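You operate a simulated robot arm through the tools that you are given. There is no shell and no other tool.

You run a simulated robot arm. Do the job below in one go: nothing can be reset, and whatever is moved stays where it is left.

## Task
Burp both bottles in the holder, then put them in the white crate.
Fine: till the froth has gone down; clasps shut again. Set down upright: yellow-clasp bottle, black-clasp bottle.
Where things are to end (x, y in the base frame): yellow-clasp bottle within 0.02 m of [0.52, 0.44]; black-clasp bottle within 0.02 m of [0.44, 0.53].

The check looks at the end state, three seconds after you hand in, the way a careful person would. Anything else that was tipped, shoved, dropped, spilled or broken makes it a failure.

## Robot
A 6-joint arm with a fingered hand, fixed in place. Base frame: the origin is at the foot of the arm, x ahead of it, y to its left, z up; the work surface is at about z = 0.88. Lengths are in m, angles in degrees, forces in N, time in s.
With the tool pointing down near the work surface it reaches from about 0.26 to 0.68 m from the base axis. Its first joint turns from -166.0 to 166.0 degrees. Payload 4 kg.
Tool frame: the origin (TCP) lies between the finger pads and is the grasp point; the fingertips stand 0.026 m ahead of it; z points along the fingers, y is the line along which they close. Largest opening 0.148 m; the body of the gripper starts 0.073 m behind the TCP. The gripper is a hand of 3 fingers: y runs from the thumb to the fingers, the wrist lies at [0, 0, -0.239] in the tool frame, and closing takes about 1.5 s.
Orientation is told as [roll, pitch, yaw] about the base's x, y, z axes, in that order, counted from this pose: with the fingers straight down and closing along the base's y, the tool's x points along the base's -x, its y along +y and its z along -z.

## Interface
- The arm moves only by the tool nudge_tool. Its arguments are lists of equal length, an entry for each row: "linear": the shift along the base's x, y, z in m, a list of three; "angular": the turn, a rotation vector about the base's x, y, z in degrees, a list of three. In form: {"linear": [[dx, dy, dz], ...], "angular": [[rx, ry, rz], ...]}. A call has 1 to 20 rows; each row shifts and turns the commanded pose from where the row before left it. "gripper" is the finger opening in m, from 0 to 0.148, set as the call begins (left out, the last holds). A row lasts 0.2 s, in which the tool goes at most 0.05 m and 8.6 degrees; a call with a longer step from one row to the next is refused whole, and so is a gripper value outside its range. A pose out of reach is approached as far as the arm can. The call stops where the force on the tool passes 40 N (or 10 N more than at its start, if that is more) or the arm is blocked; 0.2 s more then pass. Each finger travels about 0.153 m/s and halts on what it meets, pressing with about 27 N; the grip force reading is that of the motor and also rises with nothing between the fingers. The clock runs only during rows and for 0.2 s after the last one: add rows that do not move to give the fingers time. It gives the time, the measured TCP pose, the force on the tool (base axes), the opening and the grip force at its end, in the units of the frame above (readings bear some noise), with the torque about the TCP (base axes, N m) and any sound that the robot's microphone picked up.
- Cameras (640 x 400 px; columns grow to the right, rows downward): "scene" is fixed at [0.0491, 0.6502, 1.4886]; the picture's right is [-0.72, -0.69, 0.00], its down [-0.36, 0.37, -0.86] and it looks along [0.59, -0.62, -0.52] (base axes); focal length 264 px, centre (320, 200). "wrist" rides on the gripper at [0.068, -0.039, -0.09] in the tool frame; the picture's right is [0.50, 0.87, 0.00], its down [-0.65, 0.38, -0.65] and it looks along [-0.57, 0.33, 0.76] (tool axes); focal length 222 px, centre (320, 200). There is no depth. A picture from a camera that has moved, and an enlarged one, comes with that camera's place and axes in the base frame and with its lens.
- get_image(camera): a new picture of that camera. No time passes.
- move_column(by): slides the trunk up (or, below 0, down) by that many m; the arm rides with it, the base frame stays. It gives what a move gives, with no picture.
- set_fingers(finger1, finger2, thumb_bend): sets how far each is bent, from 0 (flat) to 100 (curled in); at 30 the hand is open as for a grip, at 70 the pads meet at the TCP. One left out holds its place. A second passes; each finger stops where it meets its share of the squeeze, and holds until it gets a number again. A gripper value or a shape takes the hand back. It gives what a move gives, with no picture; readings hold the bend of each and the force on the fingers (four entries, about 0 where the hand has none), thumb and palm.
- preshape(shape): the hand has 3 fingers and takes this shape, open, in about a second: jaw (thumb against the fingers, like two jaws); tri (thumb and two fingers); tip (a fingertip pinch); poke (one finger out to press); point (the index stretched); flat (the hand flat); cup (the hand cupped); fist (a fist). The gripper value then closes the fingers along that shape, each until it touches; the sizes above hold for jaw. It gives what a move gives, with no picture.
- enlarge(camera, box): a new picture of the part [left, top, right, bottom] of that camera's present view, enlarged. No time passes.
- finish_job(): hands the job in; it is judged then, once.

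Places have to be worked out from the pictures, the camera data and where the tool is seen. Open the gripper and draw the arm clear of the work before you hand the job in, unless the task says otherwise.

The tools are called after "Call:" by a JSON object that holds its "fn" and its "kwargs". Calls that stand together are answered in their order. nudge_tool: Moves the arm, as the interface text tells. Its arguments: {"type":"object","properties":{"linear":{"type":"array"},"angular":{"type":"array"},"gripper":{"type":"number"}},"required":["linear","angular"]} The other tools are called the same way: move_column (by) slides the trunk up or down; preshape (shape) gives the hand a shape; set_fingers (finger1, finger2, thumb_bend) moves the fingers one by one; get_image (camera) takes a picture; enlarge (camera, box) takes an enlarged picture of a part of a camera's view; finish_job () hands the job in.

At the start:

```text
time: 0.0
tcp_pos: [0.3161, 0.1393, 1.3726]
tcp_rot: [0.1, -0.1, 0.0]
contact_force: [0.0, 0.3, 1.1]
wrist_torque: [0.01, -0.02, 0.0]
opening: 0.1477
finger_force: 0.1
shape: jaw
bend: [30.0, 30.0, 30.0]
finger forces: [0.0, 0.0, 0.0, 0.0, 0.1, 0.0]
trunk travel left (down, up): [-0.275, 0.042]
```

scene: 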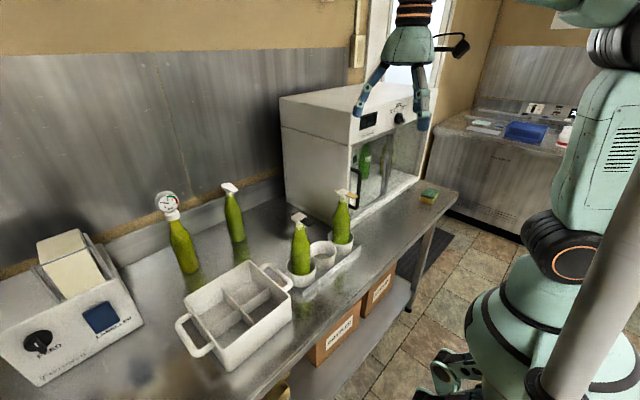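
wrist: 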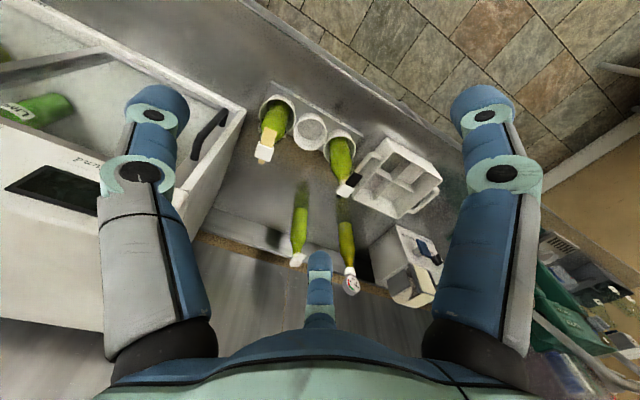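

The scene shows two bottles in a white holder, two more on the table, and a white crate with compartments. I'll look closer before moving anything.

Call:
{"fn": "enlarge", "kwargs": {"camera": "scene", "box": [260, 160, 380, 300]}}

Call:
{"fn": "enlarge", "kwargs": {"camera": "scene", "box": [140, 170, 300, 380]}}

Call:
{"fn": "enlarge", "kwargs": {"camera": "wrist", "box": [230, 70, 450, 220]}}

```text
2.86 times, centred on (320, 230) of scene
camera zoom: at [0.0491, 0.6502, 1.4886], right [-0.72, -0.69, 0.0], down [-0.36, 0.37, -0.86], along [0.59, -0.62, -0.52], focal length 754 px, centre (320, 114)
```

zoom: 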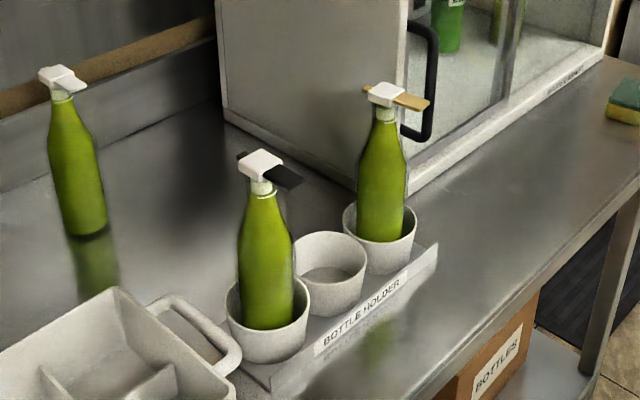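

```text
1.90 times, centred on (220, 275) of scene
camera zoom: at [0.0491, 0.6502, 1.4886], right [-0.72, -0.69, 0.0], down [-0.36, 0.37, -0.86], along [0.59, -0.62, -0.52], focal length 502 px, centre (510, 57)
```

zoom: 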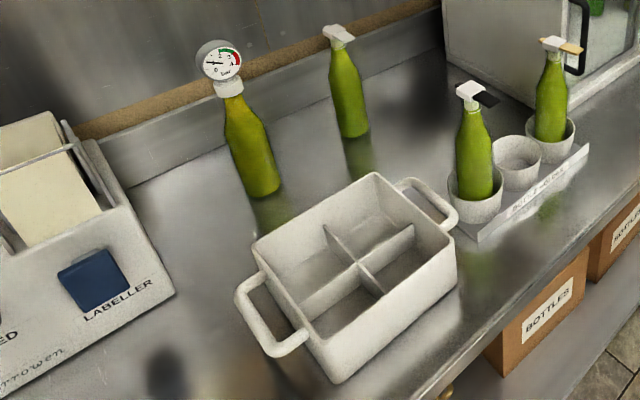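

```text
2.67 times, centred on (340, 145) of wrist
camera zoom: at [0.2476, 0.0996, 1.462], right [-0.5, 0.87, 0.0], down [0.65, 0.38, 0.65], along [0.57, 0.33, -0.76], focal length 592 px, centre (267, 347)
```

zoom: 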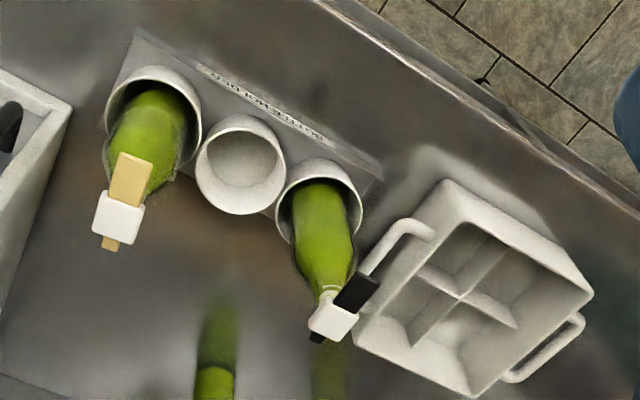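

Black-clasp bottle appears near (0.462, 0.290), the yellow one near (0.464, 0.114), caps at about z 1.10, levers pointing roughly toward -x. I'll bring the wrist camera closer to study the black clasp.

Call:
{"fn": "nudge_tool", "kwargs": {"linear": [[0.014, 0.021, -0.03], [0.014, 0.021, -0.03], [0.014, 0.021, -0.03], [0.014, 0.021, -0.03], [0.014, 0.021, -0.03]], "angular": [[0, 0, 0], [0, 0, 0], [0, 0, 0], [0, 0, 0], [0, 0, 0]]}}

Call:
{"fn": "get_image", "kwargs": {"camera": "wrist"}}

Call:
{"fn": "get_image", "kwargs": {"camera": "scene"}}

```text
time: 1.2
tcp_pos: [0.3874, 0.2459, 1.2212]
tcp_rot: [0.0, 0.1, -0.1]
contact_force: [-0.3, -0.2, 0.7]
wrist_torque: [-0.01, 0.02, 0.0]
opening: 0.1479
finger_force: 0.1
shape: jaw
bend: [30.0, 30.0, 30.0]
finger forces: [0.0, 0.0, 0.0, 0.1, 0.0, 0.1]
trunk travel left (down, up): [-0.275, 0.042]
```

```text
taken
camera wrist: at [0.3194, 0.2056, 1.3117], right [-0.5, 0.87, 0.0], down [0.66, 0.38, 0.65], along [0.57, 0.33, -0.76], focal length 222 px, centre (320, 200)
```

wrist: 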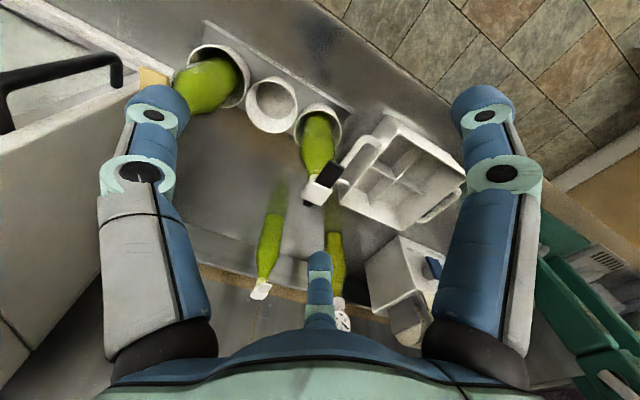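

```text
taken
```

scene: 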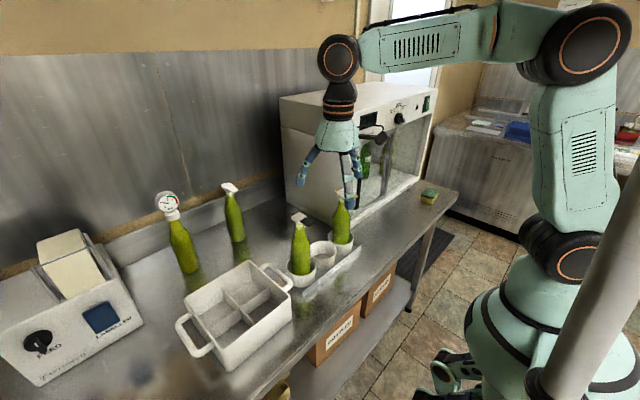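

The TCP sits at (0.387, 0.246, 1.221) and the black cap is in view. I'll enlarge it from both cameras.

Call:
{"fn": "enlarge", "kwargs": {"camera": "wrist", "box": [270, 100, 380, 220]}}

Call:
{"fn": "enlarge", "kwargs": {"camera": "scene", "box": [275, 200, 335, 240]}}

Call:
{"fn": "enlarge", "kwargs": {"camera": "scene", "box": [320, 175, 380, 215]}}

Call:
{"fn": "enlarge", "kwargs": {"camera": "scene", "box": [170, 240, 310, 380]}}

```text
3.33 times, centred on (325, 160) of wrist
camera zoom: at [0.3194, 0.2056, 1.3117], right [-0.5, 0.87, 0.0], down [0.66, 0.38, 0.65], along [0.57, 0.33, -0.76], focal length 740 px, centre (303, 333)
```

zoom: 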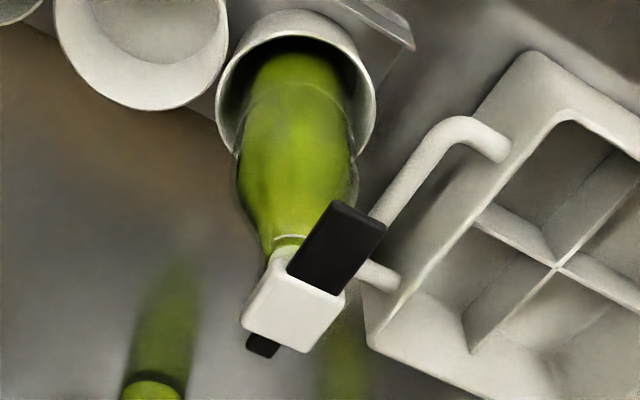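

```text
10.00 times, centred on (305, 220) of scene
camera zoom: at [0.0491, 0.6502, 1.4886], right [-0.72, -0.69, 0.0], down [-0.36, 0.37, -0.86], along [0.59, -0.62, -0.52], focal length 2638 px, centre (470, 0)
```

zoom: 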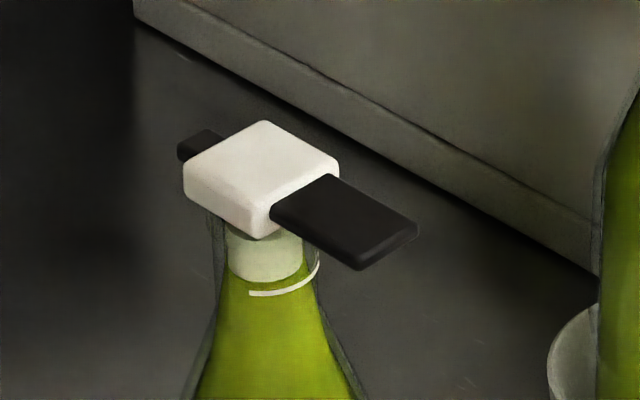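

```text
10.00 times, centred on (350, 195) of scene
camera zoom: at [0.0491, 0.6502, 1.4886], right [-0.72, -0.69, 0.0], down [-0.36, 0.37, -0.86], along [0.59, -0.62, -0.52], focal length 2638 px, centre (20, 250)
```

zoom: 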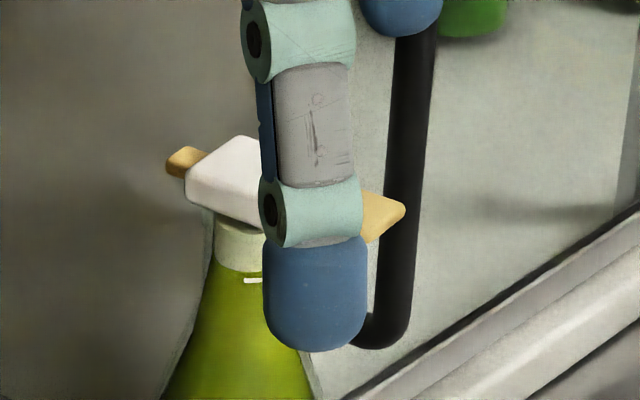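

```text
2.86 times, centred on (240, 310) of scene
camera zoom: at [0.0491, 0.6502, 1.4886], right [-0.72, -0.69, 0.0], down [-0.36, 0.37, -0.86], along [0.59, -0.62, -0.52], focal length 754 px, centre (549, -114)
```

zoom: 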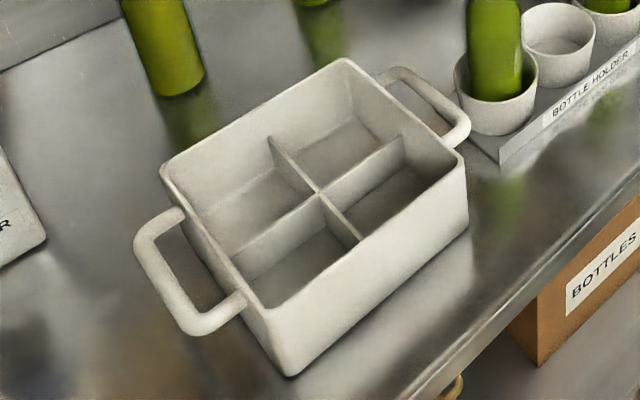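

The cap is a white block with a flat lever sticking out toward -x (robot side) and a small tail at the back. I'll rise a little and try hand shapes in free space to see what each looks like.

Call:
{"fn": "nudge_tool", "kwargs": {"linear": [[0, 0, 0.04], [0, 0, 0.02], [0, 0, 0], [0, 0, 0], [0, 0, 0], [0, 0, 0]], "angular": [[0, 0, 0], [0, 0, 0], [0, 0, 0], [0, 0, 0], [0, 0, 0], [0, 0, 0]], "gripper": 0.02}}

Call:
{"fn": "get_image", "kwargs": {"camera": "wrist"}}

Call:
{"fn": "enlarge", "kwargs": {"camera": "scene", "box": [260, 60, 420, 220]}}

Call:
{"fn": "preshape", "kwargs": {"shape": "poke"}}

Call:
{"fn": "get_image", "kwargs": {"camera": "wrist"}}

Call:
{"fn": "enlarge", "kwargs": {"camera": "scene", "box": [260, 60, 420, 220]}}

```text
time: 2.6
tcp_pos: [0.3861, 0.2443, 1.2819]
tcp_rot: [0.0, -0.1, 0.0]
contact_force: [-0.6, 0.7, -0.1]
wrist_torque: [0.02, -0.02, -0.02]
opening: 0.0206
finger_force: 0.1
shape: jaw
bend: [74.0, 74.0, 70.0]
finger forces: [0.0, 0.0, 0.0, 0.0, 0.1, 0.0]
trunk travel left (down, up): [-0.275, 0.042]
```

```text
taken
camera wrist: at [0.3178, 0.2046, 1.3716], right [-0.5, 0.87, 0.0], down [0.65, 0.38, 0.65], along [0.57, 0.33, -0.76], focal length 222 px, centre (320, 200)
```

wrist: 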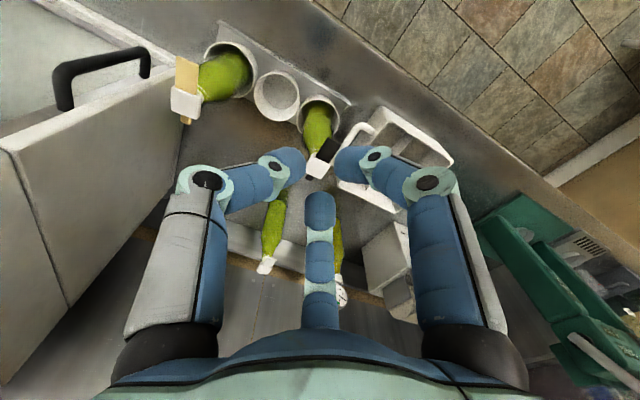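

```text
2.50 times, centred on (340, 140) of scene
camera zoom: at [0.0491, 0.6502, 1.4886], right [-0.72, -0.69, 0.0], down [-0.36, 0.37, -0.86], along [0.59, -0.62, -0.52], focal length 660 px, centre (270, 350)
```

zoom: 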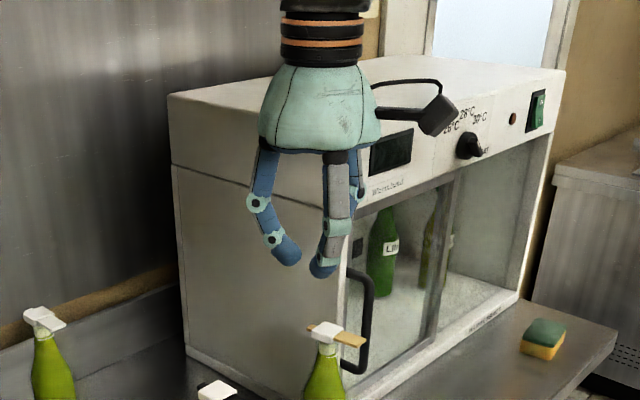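

```text
time: 3.5
tcp_pos: [0.3862, 0.2445, 1.2817]
tcp_rot: [0.0, 0.0, 0.0]
contact_force: [0.2, 0.7, -0.4]
wrist_torque: [0.0, -0.03, -0.03]
opening: 0.0
finger_force: 0.1
shape: poke
bend: [100.0, 100.0, 40.0]
finger forces: [0.0, 0.0, 0.0, 0.0, 0.0, 0.0]
trunk travel left (down, up): [-0.275, 0.042]
```

```text
taken
camera wrist: at [0.3178, 0.2046, 1.3716], right [-0.5, 0.87, 0.0], down [0.65, 0.38, 0.65], along [0.57, 0.33, -0.76], focal length 222 px, centre (320, 200)
```

wrist: 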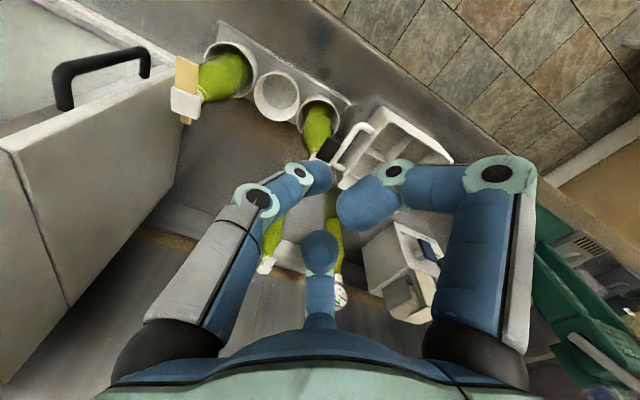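

```text
2.50 times, centred on (340, 140) of scene
camera zoom: at [0.0491, 0.6502, 1.4886], right [-0.72, -0.69, 0.0], down [-0.36, 0.37, -0.86], along [0.59, -0.62, -0.52], focal length 660 px, centre (270, 350)
```

zoom: 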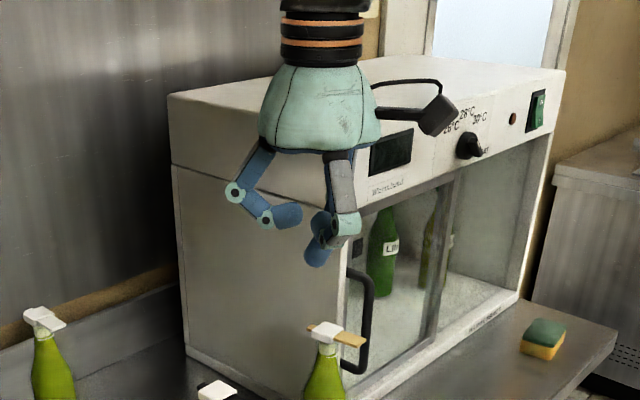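

In jaw the three digits close radially around the TCP; poke leaves the thumb forward and curls the fingers. I'll look at tip and point shapes too.

Call:
{"fn": "preshape", "kwargs": {"shape": "tip"}}

Call:
{"fn": "get_image", "kwargs": {"camera": "wrist"}}

Call:
{"fn": "enlarge", "kwargs": {"camera": "scene", "box": [260, 60, 420, 220]}}

Call:
{"fn": "preshape", "kwargs": {"shape": "point"}}

Call:
{"fn": "get_image", "kwargs": {"camera": "wrist"}}

Call:
{"fn": "enlarge", "kwargs": {"camera": "scene", "box": [260, 60, 420, 220]}}

Call:
{"fn": "preshape", "kwargs": {"shape": "flat"}}

Call:
{"fn": "get_image", "kwargs": {"camera": "wrist"}}

Call:
{"fn": "enlarge", "kwargs": {"camera": "scene", "box": [260, 60, 420, 220]}}

```text
time: 4.4
tcp_pos: [0.3862, 0.2451, 1.2821]
tcp_rot: [0.0, 0.1, 0.0]
contact_force: [0.3, 0.6, 0.9]
wrist_torque: [-0.02, -0.05, -0.01]
opening: 0.1479
finger_force: 0.0
shape: tip
bend: [30.0, 30.0, 30.0]
finger forces: [0.0, 0.0, 0.0, 0.1, 0.0, 0.0]
trunk travel left (down, up): [-0.275, 0.042]
```

```text
taken
camera wrist: at [0.3178, 0.2046, 1.3716], right [-0.5, 0.87, 0.0], down [0.65, 0.38, 0.65], along [0.57, 0.33, -0.76], focal length 222 px, centre (320, 200)
```

wrist: 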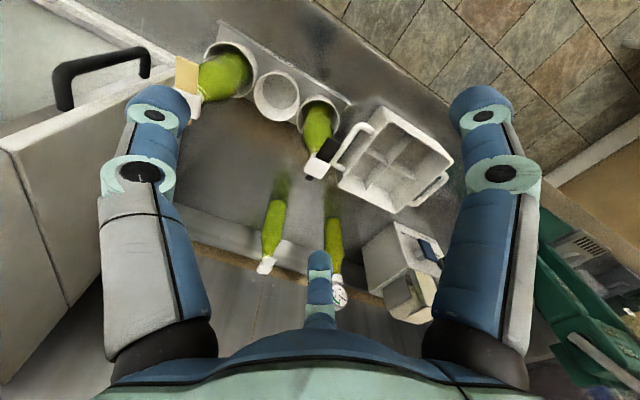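

```text
2.50 times, centred on (340, 140) of scene
camera zoom: at [0.0491, 0.6502, 1.4886], right [-0.72, -0.69, 0.0], down [-0.36, 0.37, -0.86], along [0.59, -0.62, -0.52], focal length 660 px, centre (270, 350)
```

zoom: 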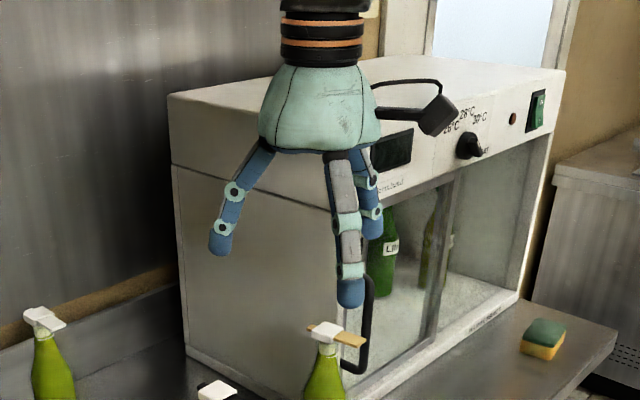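

```text
time: 5.3
tcp_pos: [0.387, 0.2452, 1.2824]
tcp_rot: [0.0, 0.1, 0.0]
contact_force: [-1.5, 0.0, 0.0]
wrist_torque: [0.05, 0.0, -0.02]
opening: 0.1419
finger_force: 0.1
shape: point
bend: [70.0, 100.0, 87.0]
finger forces: [0.1, 0.0, 0.0, 0.1, 0.0, 0.1]
trunk travel left (down, up): [-0.275, 0.042]
```

```text
taken
camera wrist: at [0.3178, 0.2046, 1.3716], right [-0.5, 0.87, 0.0], down [0.65, 0.38, 0.65], along [0.57, 0.33, -0.76], focal length 222 px, centre (320, 200)
```

wrist: 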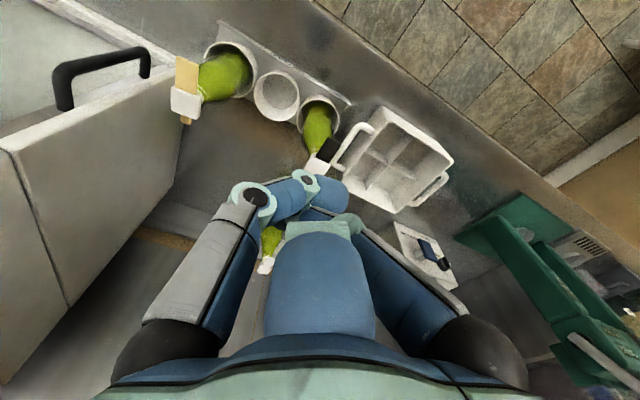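

```text
2.50 times, centred on (340, 140) of scene
camera zoom: at [0.0491, 0.6502, 1.4886], right [-0.72, -0.69, 0.0], down [-0.36, 0.37, -0.86], along [0.59, -0.62, -0.52], focal length 660 px, centre (270, 350)
```

zoom: 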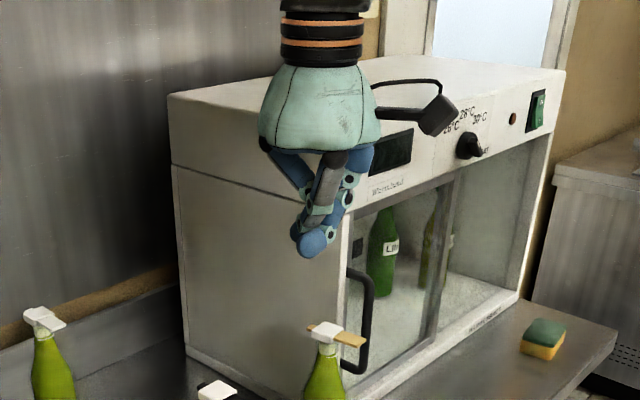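

```text
time: 6.2
tcp_pos: [0.3858, 0.2439, 1.2829]
tcp_rot: [0.0, 0.0, 0.0]
contact_force: [-0.3, -0.1, 0.8]
wrist_torque: [-0.03, 0.0, -0.01]
opening: 0.1421
finger_force: 0.0
shape: flat
bend: [70.0, 70.0, 60.0]
finger forces: [0.0, 0.1, 0.0, 0.0, 0.1, 0.0]
trunk travel left (down, up): [-0.275, 0.042]
```

```text
taken
camera wrist: at [0.3178, 0.2046, 1.3716], right [-0.5, 0.87, 0.0], down [0.65, 0.38, 0.65], along [0.57, 0.33, -0.76], focal length 222 px, centre (320, 200)
```

wrist: 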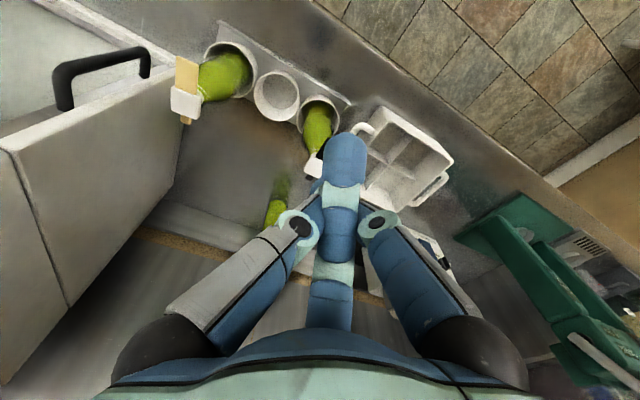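

```text
2.50 times, centred on (340, 140) of scene
camera zoom: at [0.0491, 0.6502, 1.4886], right [-0.72, -0.69, 0.0], down [-0.36, 0.37, -0.86], along [0.59, -0.62, -0.52], focal length 660 px, centre (270, 350)
```

zoom: 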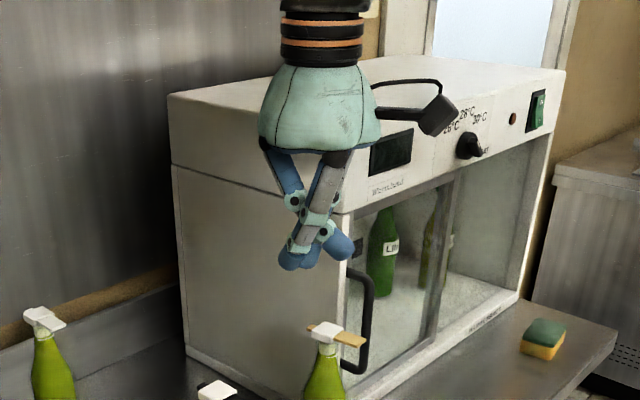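

Shapes are clear now: three radially arranged digits. An idea is to curl only the thumb into a horizontal hook, with the tool down, and lift the lever from below; I'll test how that looks in free space.

Call:
{"fn": "preshape", "kwargs": {"shape": "jaw"}}

Call:
{"fn": "set_fingers", "kwargs": {"finger1": 20, "finger2": 20, "thumb_bend": 85}}

Call:
{"fn": "get_image", "kwargs": {"camera": "wrist"}}

Call:
{"fn": "enlarge", "kwargs": {"camera": "scene", "box": [260, 60, 420, 220]}}

```text
time: 7.1
tcp_pos: [0.3855, 0.2451, 1.2823]
tcp_rot: [0.1, 0.0, -0.1]
contact_force: [-0.4, 0.1, -0.1]
wrist_torque: [0.03, 0.04, 0.01]
opening: 0.1481
finger_force: 0.1
shape: jaw
bend: [30.0, 30.0, 30.0]
finger forces: [0.0, 0.1, 0.0, 0.0, 0.1, 0.1]
trunk travel left (down, up): [-0.275, 0.042]
```

```text
time: 8.1
tcp_pos: [0.3856, 0.2446, 1.2819]
tcp_rot: [0.0, 0.1, -0.1]
contact_force: [0.1, -0.4, -0.2]
wrist_torque: [-0.01, -0.04, -0.04]
opening: 0.0725
finger_force: 0.1
shape: fingers
bend: [20.0, 20.0, 85.0]
finger forces: [0.0, 0.1, 0.1, 0.0, 0.1, 0.0]
trunk travel left (down, up): [-0.275, 0.042]
```

```text
taken
camera wrist: at [0.3178, 0.2046, 1.3716], right [-0.5, 0.87, 0.0], down [0.65, 0.38, 0.65], along [0.57, 0.33, -0.76], focal length 222 px, centre (320, 200)
```

wrist: 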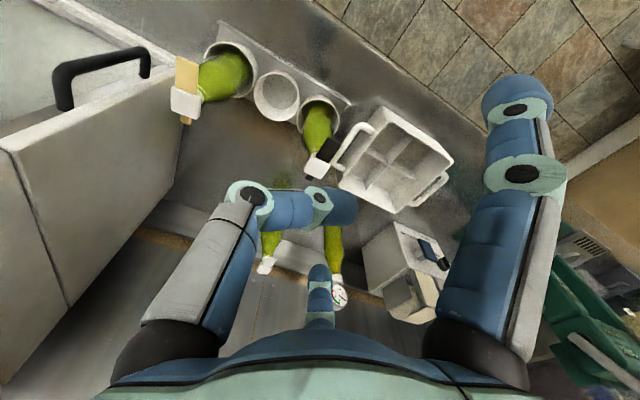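

```text
2.50 times, centred on (340, 140) of scene
camera zoom: at [0.0491, 0.6502, 1.4886], right [-0.72, -0.69, 0.0], down [-0.36, 0.37, -0.86], along [0.59, -0.62, -0.52], focal length 660 px, centre (270, 350)
```

zoom: 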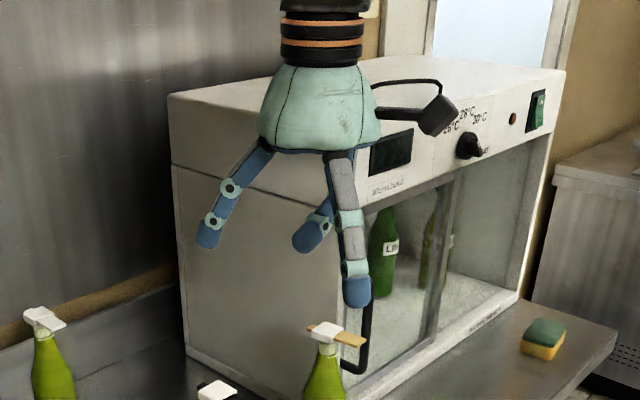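

Measured: black lever tip top at about (0.422, 0.287, 1.103), cap block centre (0.466, 0.287), so roughly 2.5 cm of lever protrudes at z≈1.098–1.103. The thumb at 85 still slopes about 23°, so I'll curl it fully and measure its tip.

Call:
{"fn": "set_fingers", "kwargs": {"finger1": 15, "finger2": 15, "thumb_bend": 100}}

Call:
{"fn": "enlarge", "kwargs": {"camera": "wrist", "box": [180, 120, 400, 260]}}

Call:
{"fn": "enlarge", "kwargs": {"camera": "scene", "box": [300, 80, 380, 150]}}

```text
time: 9.1
tcp_pos: [0.386, 0.245, 1.2811]
tcp_rot: [-0.1, 0.0, 0.0]
contact_force: [-0.1, -0.4, -0.3]
wrist_torque: [-0.02, -0.01, -0.02]
opening: 0.08
finger_force: 0.0
shape: fingers
bend: [15.0, 15.0, 100.0]
finger forces: [0.0, 0.0, 0.1, 0.1, 0.0, 0.0]
trunk travel left (down, up): [-0.275, 0.042]
```

```text
2.86 times, centred on (290, 190) of wrist
camera zoom: at [0.3178, 0.2046, 1.3716], right [-0.5, 0.87, 0.0], down [0.65, 0.38, 0.65], along [0.57, 0.33, -0.76], focal length 635 px, centre (406, 229)
```

zoom: 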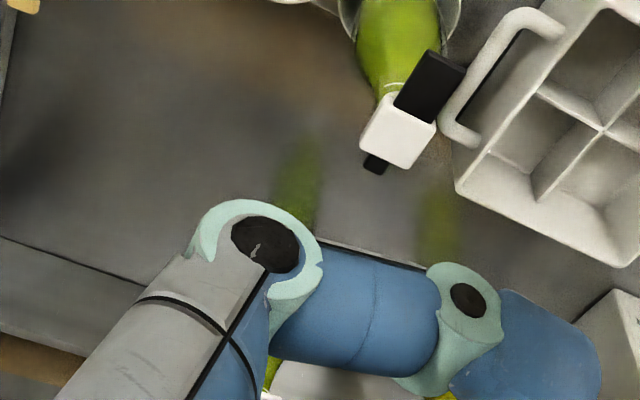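

```text
5.71 times, centred on (340, 115) of scene
camera zoom: at [0.0491, 0.6502, 1.4886], right [-0.72, -0.69, 0.0], down [-0.36, 0.37, -0.86], along [0.59, -0.62, -0.52], focal length 1507 px, centre (206, 686)
```

zoom: 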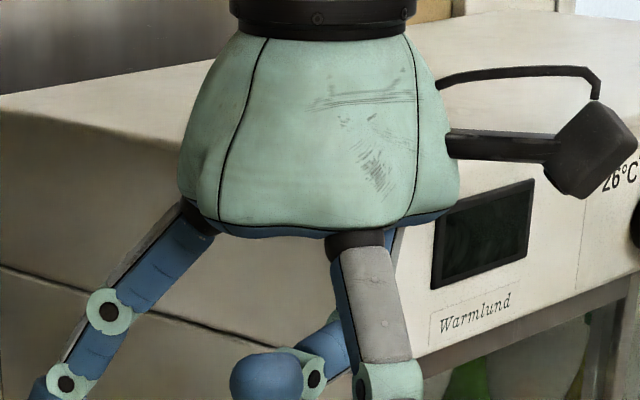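

The curled thumb now forms a nearly horizontal hook: axis about 0.024 m above the TCP, tip end about 0.040 m toward +y of it. I'll place it beside the black lever on the -y side, above lever height first.

Call:
{"fn": "nudge_tool", "kwargs": {"linear": [[0.02, -0.014, -0.02], [0.022, -0.014, -0.03], [0, 0, -0.045], [0, 0, -0.045], [0, 0, -0.04]], "angular": [[0, 0, 0], [0, 0, 0], [0, 0, 0], [0, 0, 0], [0, 0, 0]]}}

Call:
{"fn": "get_image", "kwargs": {"camera": "wrist"}}

Call:
{"fn": "enlarge", "kwargs": {"camera": "scene", "box": [260, 140, 380, 260]}}

```text
time: 10.3
tcp_pos: [0.4297, 0.2157, 1.1004]
tcp_rot: [-0.1, -0.1, 0.0]
contact_force: [0.4, 0.1, 0.1]
wrist_torque: [0.0, -0.05, 0.0]
opening: 0.0799
finger_force: 0.0
shape: fingers
bend: [15.0, 15.0, 100.0]
finger forces: [0.1, 0.0, 0.1, 0.0, 0.0, 0.0]
trunk travel left (down, up): [-0.275, 0.042]
```

```text
taken
camera wrist: at [0.3607, 0.1764, 1.1909], right [-0.5, 0.87, 0.0], down [0.65, 0.38, 0.65], along [0.57, 0.33, -0.76], focal length 222 px, centre (320, 200)
```

wrist: 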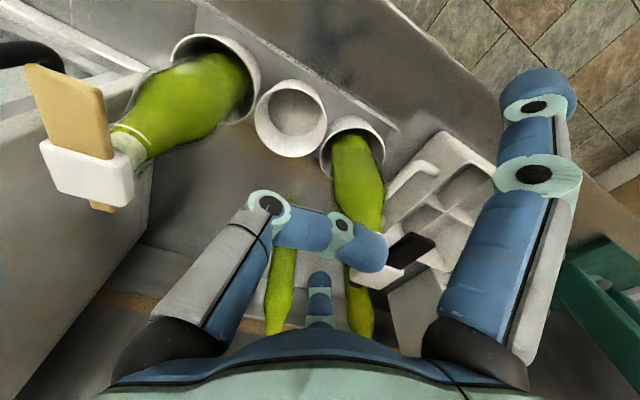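

```text
3.33 times, centred on (320, 200) of scene
camera zoom: at [0.0491, 0.6502, 1.4886], right [-0.72, -0.69, 0.0], down [-0.36, 0.37, -0.86], along [0.59, -0.62, -0.52], focal length 879 px, centre (320, 200)
```

zoom: 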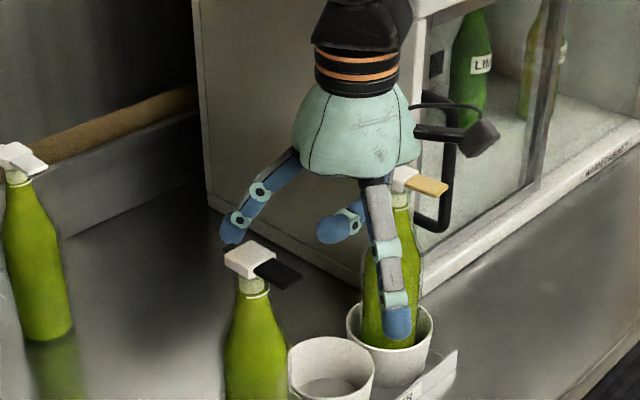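

Geometry matches my estimate. Lower so the thumb's top is about 1 cm below the lever.

Call:
{"fn": "nudge_tool", "kwargs": {"linear": [[0, 0, -0.025], [-0.001, 0, -0.022]], "angular": [[0, 0, 0], [0, 0, 0]]}}

Call:
{"fn": "enlarge", "kwargs": {"camera": "wrist", "box": [240, 140, 480, 300]}}

Call:
{"fn": "enlarge", "kwargs": {"camera": "scene", "box": [270, 170, 350, 250]}}

```text
time: 10.9
tcp_pos: [0.4273, 0.2168, 1.0539]
tcp_rot: [0.0, 0.0, 0.0]
contact_force: [0.2, -1.0, 0.1]
wrist_torque: [0.0, 0.01, -0.01]
opening: 0.0798
finger_force: 0.0
shape: fingers
bend: [15.0, 15.0, 100.0]
finger forces: [0.0, 0.0, 0.0, 0.1, 0.0, 0.0]
trunk travel left (down, up): [-0.275, 0.042]
```

```text
2.50 times, centred on (360, 220) of wrist
camera zoom: at [0.3592, 0.1767, 1.1442], right [-0.5, 0.87, 0.0], down [0.66, 0.38, 0.65], along [0.57, 0.33, -0.76], focal length 555 px, centre (220, 150)
```

zoom: 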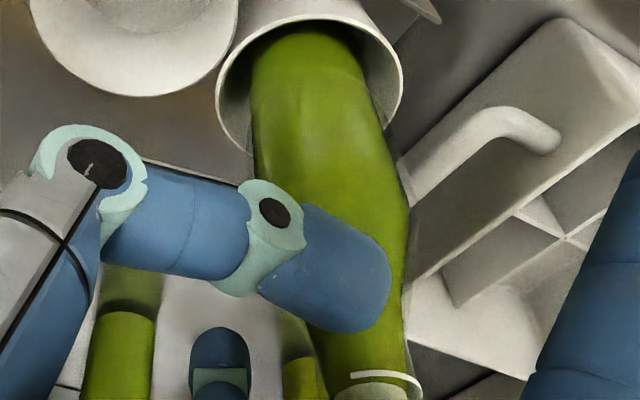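

```text
5.00 times, centred on (310, 210) of scene
camera zoom: at [0.0491, 0.6502, 1.4886], right [-0.72, -0.69, 0.0], down [-0.36, 0.37, -0.86], along [0.59, -0.62, -0.52], focal length 1319 px, centre (370, 150)
```

zoom: 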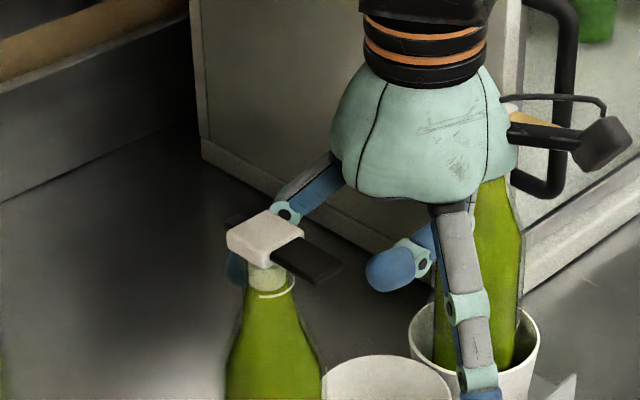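

The thumb is just below lever level. Slide toward +y in small steps, watching force.

Call:
{"fn": "nudge_tool", "kwargs": {"linear": [[0, 0.015, 0], [0, 0.015, 0]], "angular": [[0, 0, 0], [0, 0, 0]]}}

Call:
{"fn": "enlarge", "kwargs": {"camera": "wrist", "box": [240, 140, 480, 300]}}

Call:
{"fn": "enlarge", "kwargs": {"camera": "scene", "box": [270, 170, 350, 250]}}

```text
time: 11.5
tcp_pos: [0.4284, 0.2474, 1.0546]
tcp_rot: [0.1, 0.0, -0.1]
contact_force: [1.2, -1.0, 0.3]
wrist_torque: [0.04, 0.0, -0.04]
opening: 0.0797
finger_force: 0.5
shape: fingers
bend: [15.0, 15.0, 100.0]
finger forces: [0.1, 0.5, 0.0, 0.0, 0.0, 0.0]
trunk travel left (down, up): [-0.275, 0.042]
```

```text
2.50 times, centred on (360, 220) of wrist
camera zoom: at [0.3588, 0.2069, 1.1447], right [-0.5, 0.87, 0.0], down [0.66, 0.38, 0.65], along [0.57, 0.33, -0.76], focal length 555 px, centre (220, 150)
```

zoom: 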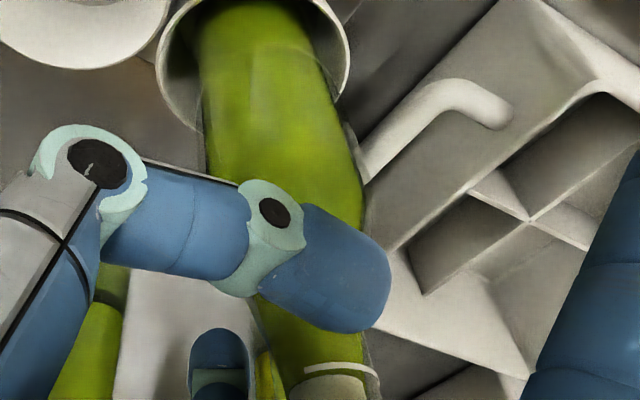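

```text
5.00 times, centred on (310, 210) of scene
camera zoom: at [0.0491, 0.6502, 1.4886], right [-0.72, -0.69, 0.0], down [-0.36, 0.37, -0.86], along [0.59, -0.62, -0.52], focal length 1319 px, centre (370, 150)
```

zoom: 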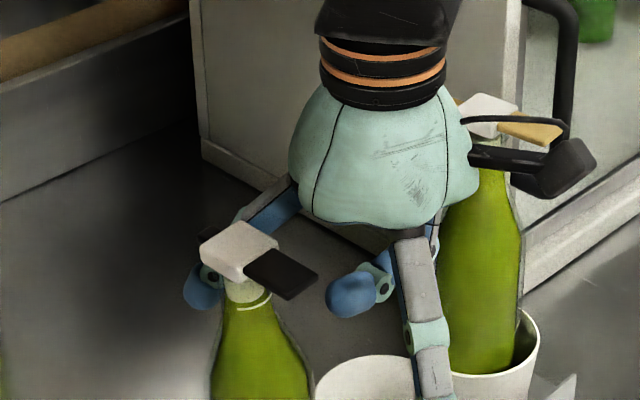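

The bottle is leaning: the far finger's upper link is pushing on the cap (finger2 force 0.5). I back off along -y at once and check that the bottle returns upright.

Call:
{"fn": "nudge_tool", "kwargs": {"linear": [[0, -0.015, 0], [0, -0.017, 0]], "angular": [[0, 0, 0], [0, 0, 0]]}}

Call:
{"fn": "enlarge", "kwargs": {"camera": "scene", "box": [270, 170, 350, 250]}}

Call:
{"fn": "get_image", "kwargs": {"camera": "wrist"}}

```text
time: 12.1
tcp_pos: [0.4278, 0.2136, 1.0548]
tcp_rot: [0.1, -0.1, -0.1]
contact_force: [-0.3, 0.2, 0.1]
wrist_torque: [0.02, 0.01, 0.02]
opening: 0.0798
finger_force: 0.1
shape: fingers
bend: [15.0, 15.0, 100.0]
finger forces: [0.0, 0.0, 0.0, 0.0, 0.1, 0.1]
trunk travel left (down, up): [-0.275, 0.042]
```

```text
5.00 times, centred on (310, 210) of scene
camera zoom: at [0.0491, 0.6502, 1.4886], right [-0.72, -0.69, 0.0], down [-0.36, 0.37, -0.86], along [0.59, -0.62, -0.52], focal length 1319 px, centre (370, 150)
```

zoom: 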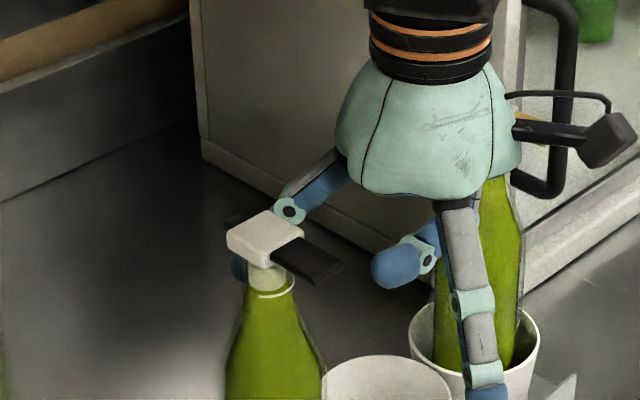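

```text
taken
camera wrist: at [0.3583, 0.174, 1.1454], right [-0.5, 0.87, 0.0], down [0.65, 0.38, 0.65], along [0.57, 0.33, -0.76], focal length 222 px, centre (320, 200)
```

wrist: 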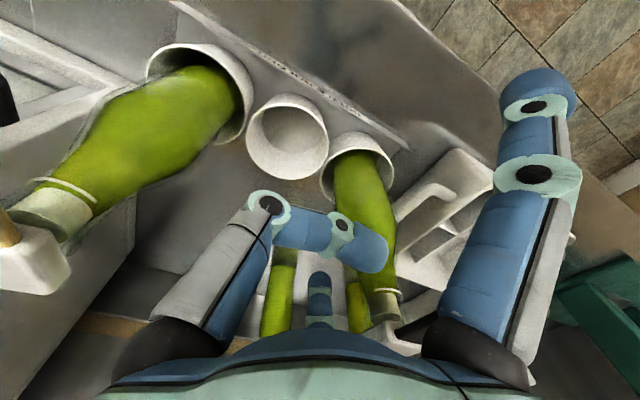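

The bottle is upright again. I'll raise, splay the two other fingers flat (0) and yaw the hand +30° so the cap falls in the gap between thumb and finger, then come in from the lever-tip side (-x).

Call:
{"fn": "nudge_tool", "kwargs": {"linear": [[0, -0.01, 0.045], [0, 0, 0.045], [-0.012, 0.017, 0.02], [-0.012, 0.017, 0], [-0.012, 0.017, 0], [-0.012, 0.015, 0]], "angular": [[0, 0, 0], [0, 0, 0], [0, 0, 7.5], [0, 0, 7.5], [0, 0, 7.5], [0, 0, 7.5]]}}

Call:
{"fn": "set_fingers", "kwargs": {"finger1": 0, "finger2": 0, "thumb_bend": 100}}

Call:
{"fn": "get_image", "kwargs": {"camera": "wrist"}}

Call:
{"fn": "enlarge", "kwargs": {"camera": "scene", "box": [240, 120, 380, 260]}}

```text
time: 13.5
tcp_pos: [0.378, 0.2708, 1.1653]
tcp_rot: [0.0, 0.0, 30.0]
contact_force: [-0.4, -0.1, -0.4]
wrist_torque: [-0.03, 0.01, 0.01]
opening: 0.0798
finger_force: 0.0
shape: fingers
bend: [15.0, 15.0, 100.0]
finger forces: [0.0, 0.0, 0.0, 0.1, 0.0, 0.0]
trunk travel left (down, up): [-0.275, 0.042]
```

```text
time: 14.5
tcp_pos: [0.378, 0.2709, 1.1663]
tcp_rot: [0.0, 0.0, 30.0]
contact_force: [0.7, 0.0, -0.3]
wrist_torque: [0.0, -0.02, -0.01]
opening: 0.0891
finger_force: 0.1
shape: fingers
bend: [0.0, 0.0, 100.0]
finger forces: [0.0, 0.1, 0.0, 0.0, 0.1, 0.0]
trunk travel left (down, up): [-0.275, 0.042]
```

```text
taken
camera wrist: at [0.3388, 0.2023, 1.2553], right [-0.87, 0.5, 0.0], down [0.38, 0.65, 0.65], along [0.33, 0.57, -0.76], focal length 222 px, centre (320, 200)
```

wrist: 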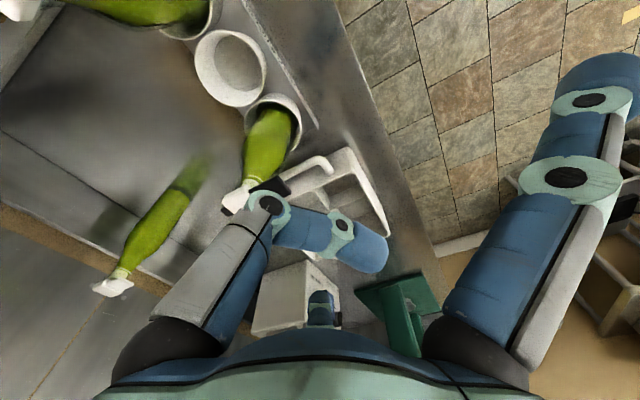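

```text
2.86 times, centred on (310, 190) of scene
camera zoom: at [0.0491, 0.6502, 1.4886], right [-0.72, -0.69, 0.0], down [-0.36, 0.37, -0.86], along [0.59, -0.62, -0.52], focal length 754 px, centre (349, 229)
```

zoom: 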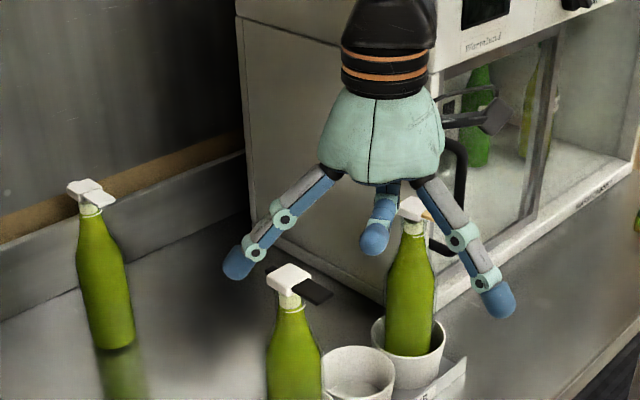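

The hand is now clear on all sides. Descend to below lever level, still 3–4 cm short of the lever tip.

Call:
{"fn": "nudge_tool", "kwargs": {"linear": [[0, 0, -0.04], [0, 0, -0.04], [0, 0, -0.033]], "angular": [[0, 0, 0], [0, 0, 0], [0, 0, 0]]}}

Call:
{"fn": "enlarge", "kwargs": {"camera": "wrist", "box": [180, 100, 420, 300]}}

Call:
{"fn": "enlarge", "kwargs": {"camera": "scene", "box": [270, 170, 350, 250]}}

```text
time: 15.3
tcp_pos: [0.3792, 0.2711, 1.0517]
tcp_rot: [0.0, -0.1, 30.0]
contact_force: [-1.2, 0.0, 1.0]
wrist_torque: [0.0, -0.03, -0.01]
opening: 0.0893
finger_force: 0.1
shape: fingers
bend: [0.0, 0.0, 100.0]
finger forces: [0.0, 0.0, 0.0, 0.1, 0.1, 0.0]
trunk travel left (down, up): [-0.275, 0.042]
```

```text
2.00 times, centred on (300, 200) of wrist
camera zoom: at [0.3396, 0.2027, 1.1417], right [-0.87, 0.5, 0.0], down [0.38, 0.65, 0.65], along [0.33, 0.57, -0.76], focal length 444 px, centre (360, 200)
```

zoom: 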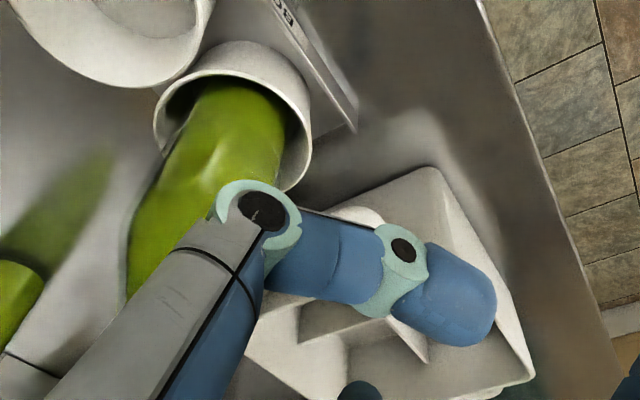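

```text
5.00 times, centred on (310, 210) of scene
camera zoom: at [0.0491, 0.6502, 1.4886], right [-0.72, -0.69, 0.0], down [-0.36, 0.37, -0.86], along [0.59, -0.62, -0.52], focal length 1319 px, centre (370, 150)
```

zoom: 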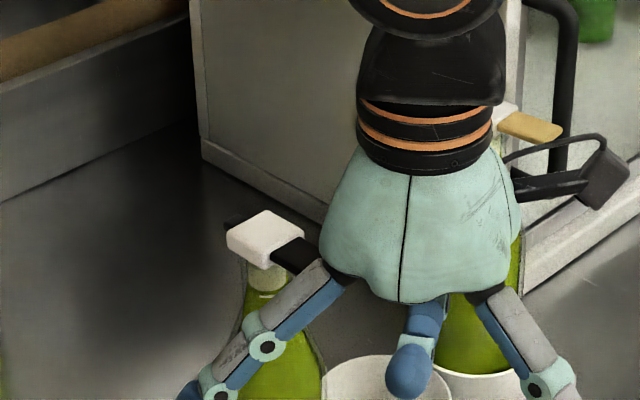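

Moving +x to bring the thumb under the lever, in two steps.

Call:
{"fn": "nudge_tool", "kwargs": {"linear": [[0.015, 0, 0], [0.015, 0, 0]], "angular": [[0, 0, 0], [0, 0, 0]]}}

Call:
{"fn": "enlarge", "kwargs": {"camera": "wrist", "box": [180, 100, 420, 300]}}

Call:
{"fn": "enlarge", "kwargs": {"camera": "scene", "box": [270, 170, 350, 250]}}

```text
time: 15.9
tcp_pos: [0.4092, 0.271, 1.0532]
tcp_rot: [0.1, 0.0, 29.9]
contact_force: [0.5, 0.5, -0.2]
wrist_torque: [0.03, 0.02, 0.0]
opening: 0.0891
finger_force: 0.1
shape: fingers
bend: [0.0, 0.0, 100.0]
finger forces: [0.1, 0.0, 0.0, 0.1, 0.0, 0.0]
trunk travel left (down, up): [-0.275, 0.042]
```

```text
2.00 times, centred on (300, 200) of wrist
camera zoom: at [0.3694, 0.2025, 1.1419], right [-0.87, 0.5, 0.0], down [0.38, 0.65, 0.65], along [0.33, 0.57, -0.76], focal length 444 px, centre (360, 200)
```

zoom: 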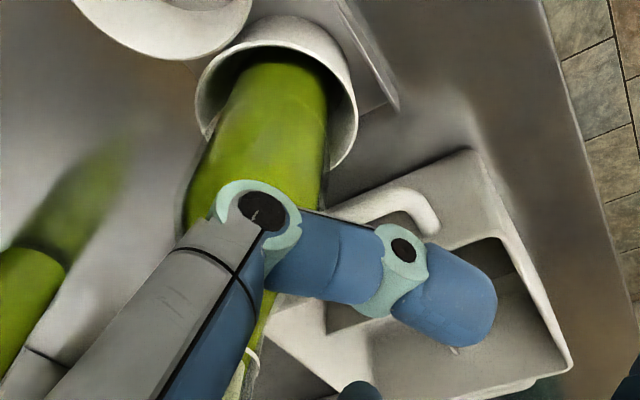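

```text
5.00 times, centred on (310, 210) of scene
camera zoom: at [0.0491, 0.6502, 1.4886], right [-0.72, -0.69, 0.0], down [-0.36, 0.37, -0.86], along [0.59, -0.62, -0.52], focal length 1319 px, centre (370, 150)
```

zoom: 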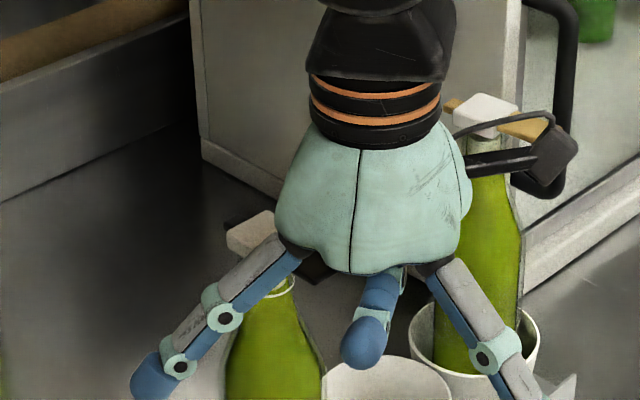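

No contact so far; the zoom hides the lever, so I'll look at the full wrist view.

Call:
{"fn": "enlarge", "kwargs": {"camera": "wrist", "box": [160, 200, 460, 400]}}

```text
2.00 times, centred on (310, 300) of wrist
camera zoom: at [0.3694, 0.2025, 1.1419], right [-0.87, 0.5, 0.0], down [0.38, 0.65, 0.65], along [0.33, 0.57, -0.76], focal length 444 px, centre (340, 0)
```

zoom: 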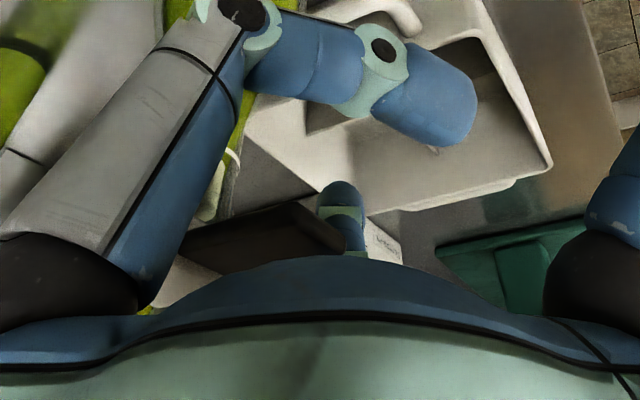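

The lever is visible below the palm, where expected, with the thumb still short of it in x and below. I'll drop 4 mm for margin and go +x another 0.026.

Call:
{"fn": "nudge_tool", "kwargs": {"linear": [[0, 0, -0.004], [0.013, 0, 0], [0.013, 0, 0]], "angular": [[0, 0, 0], [0, 0, 0], [0, 0, 0]]}}

Call:
{"fn": "enlarge", "kwargs": {"camera": "wrist", "box": [160, 200, 460, 400]}}

Call:
{"fn": "enlarge", "kwargs": {"camera": "scene", "box": [260, 170, 340, 250]}}

```text
time: 16.7
tcp_pos: [0.4359, 0.271, 1.0489]
tcp_rot: [0.2, 0.0, 30.0]
contact_force: [0.1, -0.4, 0.5]
wrist_torque: [0.01, -0.01, 0.0]
opening: 0.0892
finger_force: 0.0
shape: fingers
bend: [0.0, 0.0, 100.0]
finger forces: [0.0, 0.1, 0.0, 0.2, 0.0, 0.0]
trunk travel left (down, up): [-0.275, 0.042]
```

```text
2.00 times, centred on (310, 300) of wrist
camera zoom: at [0.3956, 0.2022, 1.1379], right [-0.87, 0.5, 0.0], down [0.38, 0.65, 0.65], along [0.33, 0.57, -0.76], focal length 444 px, centre (340, 0)
```

zoom: 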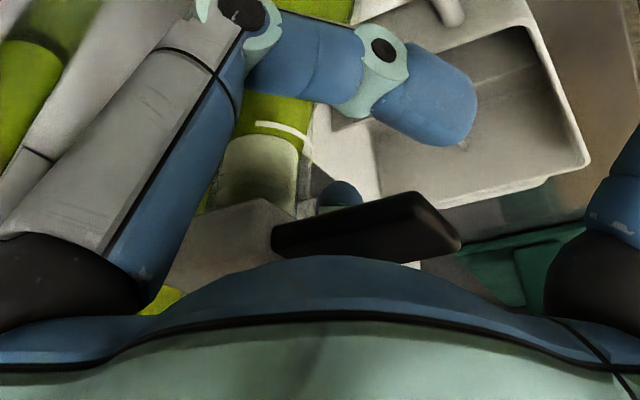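

```text
5.00 times, centred on (300, 210) of scene
camera zoom: at [0.0491, 0.6502, 1.4886], right [-0.72, -0.69, 0.0], down [-0.36, 0.37, -0.86], along [0.59, -0.62, -0.52], focal length 1319 px, centre (420, 150)
```

zoom: 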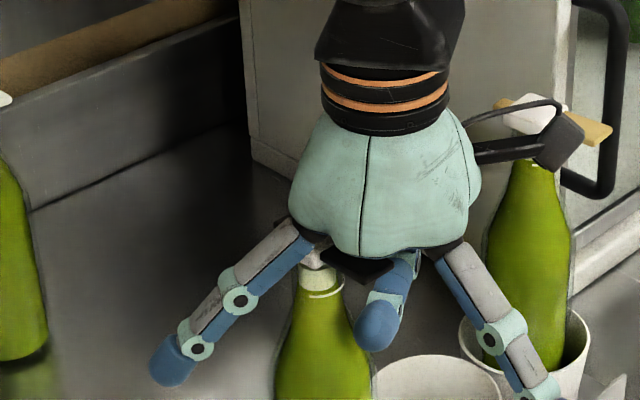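

The thumb is below and crossing under the lever. I raise in small steps to find contact.

Call:
{"fn": "nudge_tool", "kwargs": {"linear": [[0, 0, 0.005], [0, 0, 0.005]], "angular": [[0, 0, 0], [0, 0, 0]]}}

Call:
{"fn": "nudge_tool", "kwargs": {"linear": [[0, 0, 0.003]], "angular": [[0, 0, 0]]}}

Call:
{"fn": "nudge_tool", "kwargs": {"linear": [[0, 0, 0.003]], "angular": [[0, 0, 0]]}}

Call:
{"fn": "enlarge", "kwargs": {"camera": "scene", "box": [260, 170, 340, 250]}}

Call:
{"fn": "enlarge", "kwargs": {"camera": "wrist", "box": [160, 200, 460, 400]}}

```text
time: 17.3
tcp_pos: [0.4348, 0.2707, 1.0583]
tcp_rot: [0.0, -0.2, 30.0]
contact_force: [0.1, -0.3, 0.5]
wrist_torque: [0.01, 0.01, -0.04]
opening: 0.089
finger_force: 0.0
shape: fingers
bend: [0.0, 0.0, 100.0]
finger forces: [0.0, 0.1, 0.1, 0.0, 0.0, 0.0]
trunk travel left (down, up): [-0.275, 0.042]
```

```text
time: 17.7
tcp_pos: [0.4346, 0.2716, 1.0624]
tcp_rot: [0.0, -0.1, 30.0]
contact_force: [-0.3, -0.7, 0.0]
wrist_torque: [-0.02, 0.0, 0.02]
opening: 0.0891
finger_force: 0.0
shape: fingers
bend: [0.0, 0.0, 100.0]
finger forces: [0.0, 0.0, 0.0, 0.0, 0.0, 0.1]
trunk travel left (down, up): [-0.275, 0.042]
```

```text
time: 18.1
tcp_pos: [0.4352, 0.2698, 1.0646]
tcp_rot: [0.0, 0.0, 30.0]
contact_force: [-0.3, 0.4, 0.4]
wrist_torque: [0.01, 0.0, 0.0]
opening: 0.0892
finger_force: 0.1
shape: fingers
bend: [0.0, 0.0, 100.0]
finger forces: [0.1, 0.0, 0.0, 0.1, 0.0, 0.0]
trunk travel left (down, up): [-0.275, 0.042]
```

```text
5.00 times, centred on (300, 210) of scene
camera zoom: at [0.0491, 0.6502, 1.4886], right [-0.72, -0.69, 0.0], down [-0.36, 0.37, -0.86], along [0.59, -0.62, -0.52], focal length 1319 px, centre (420, 150)
```

zoom: 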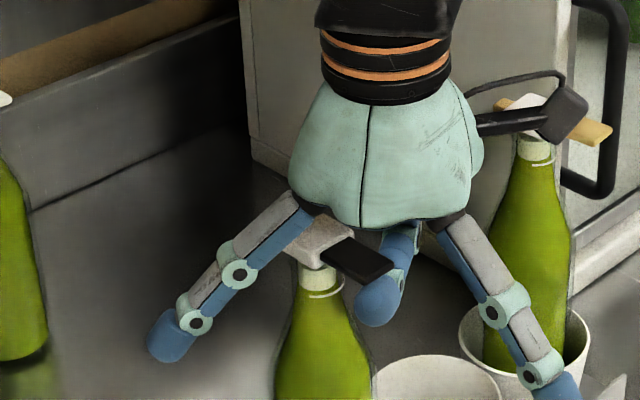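

```text
2.00 times, centred on (310, 300) of wrist
camera zoom: at [0.395, 0.2018, 1.154], right [-0.87, 0.5, 0.0], down [0.38, 0.65, 0.65], along [0.33, 0.57, -0.76], focal length 444 px, centre (340, 0)
```

zoom: 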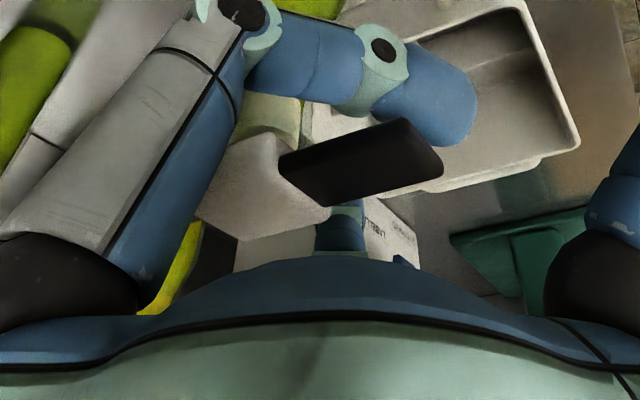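

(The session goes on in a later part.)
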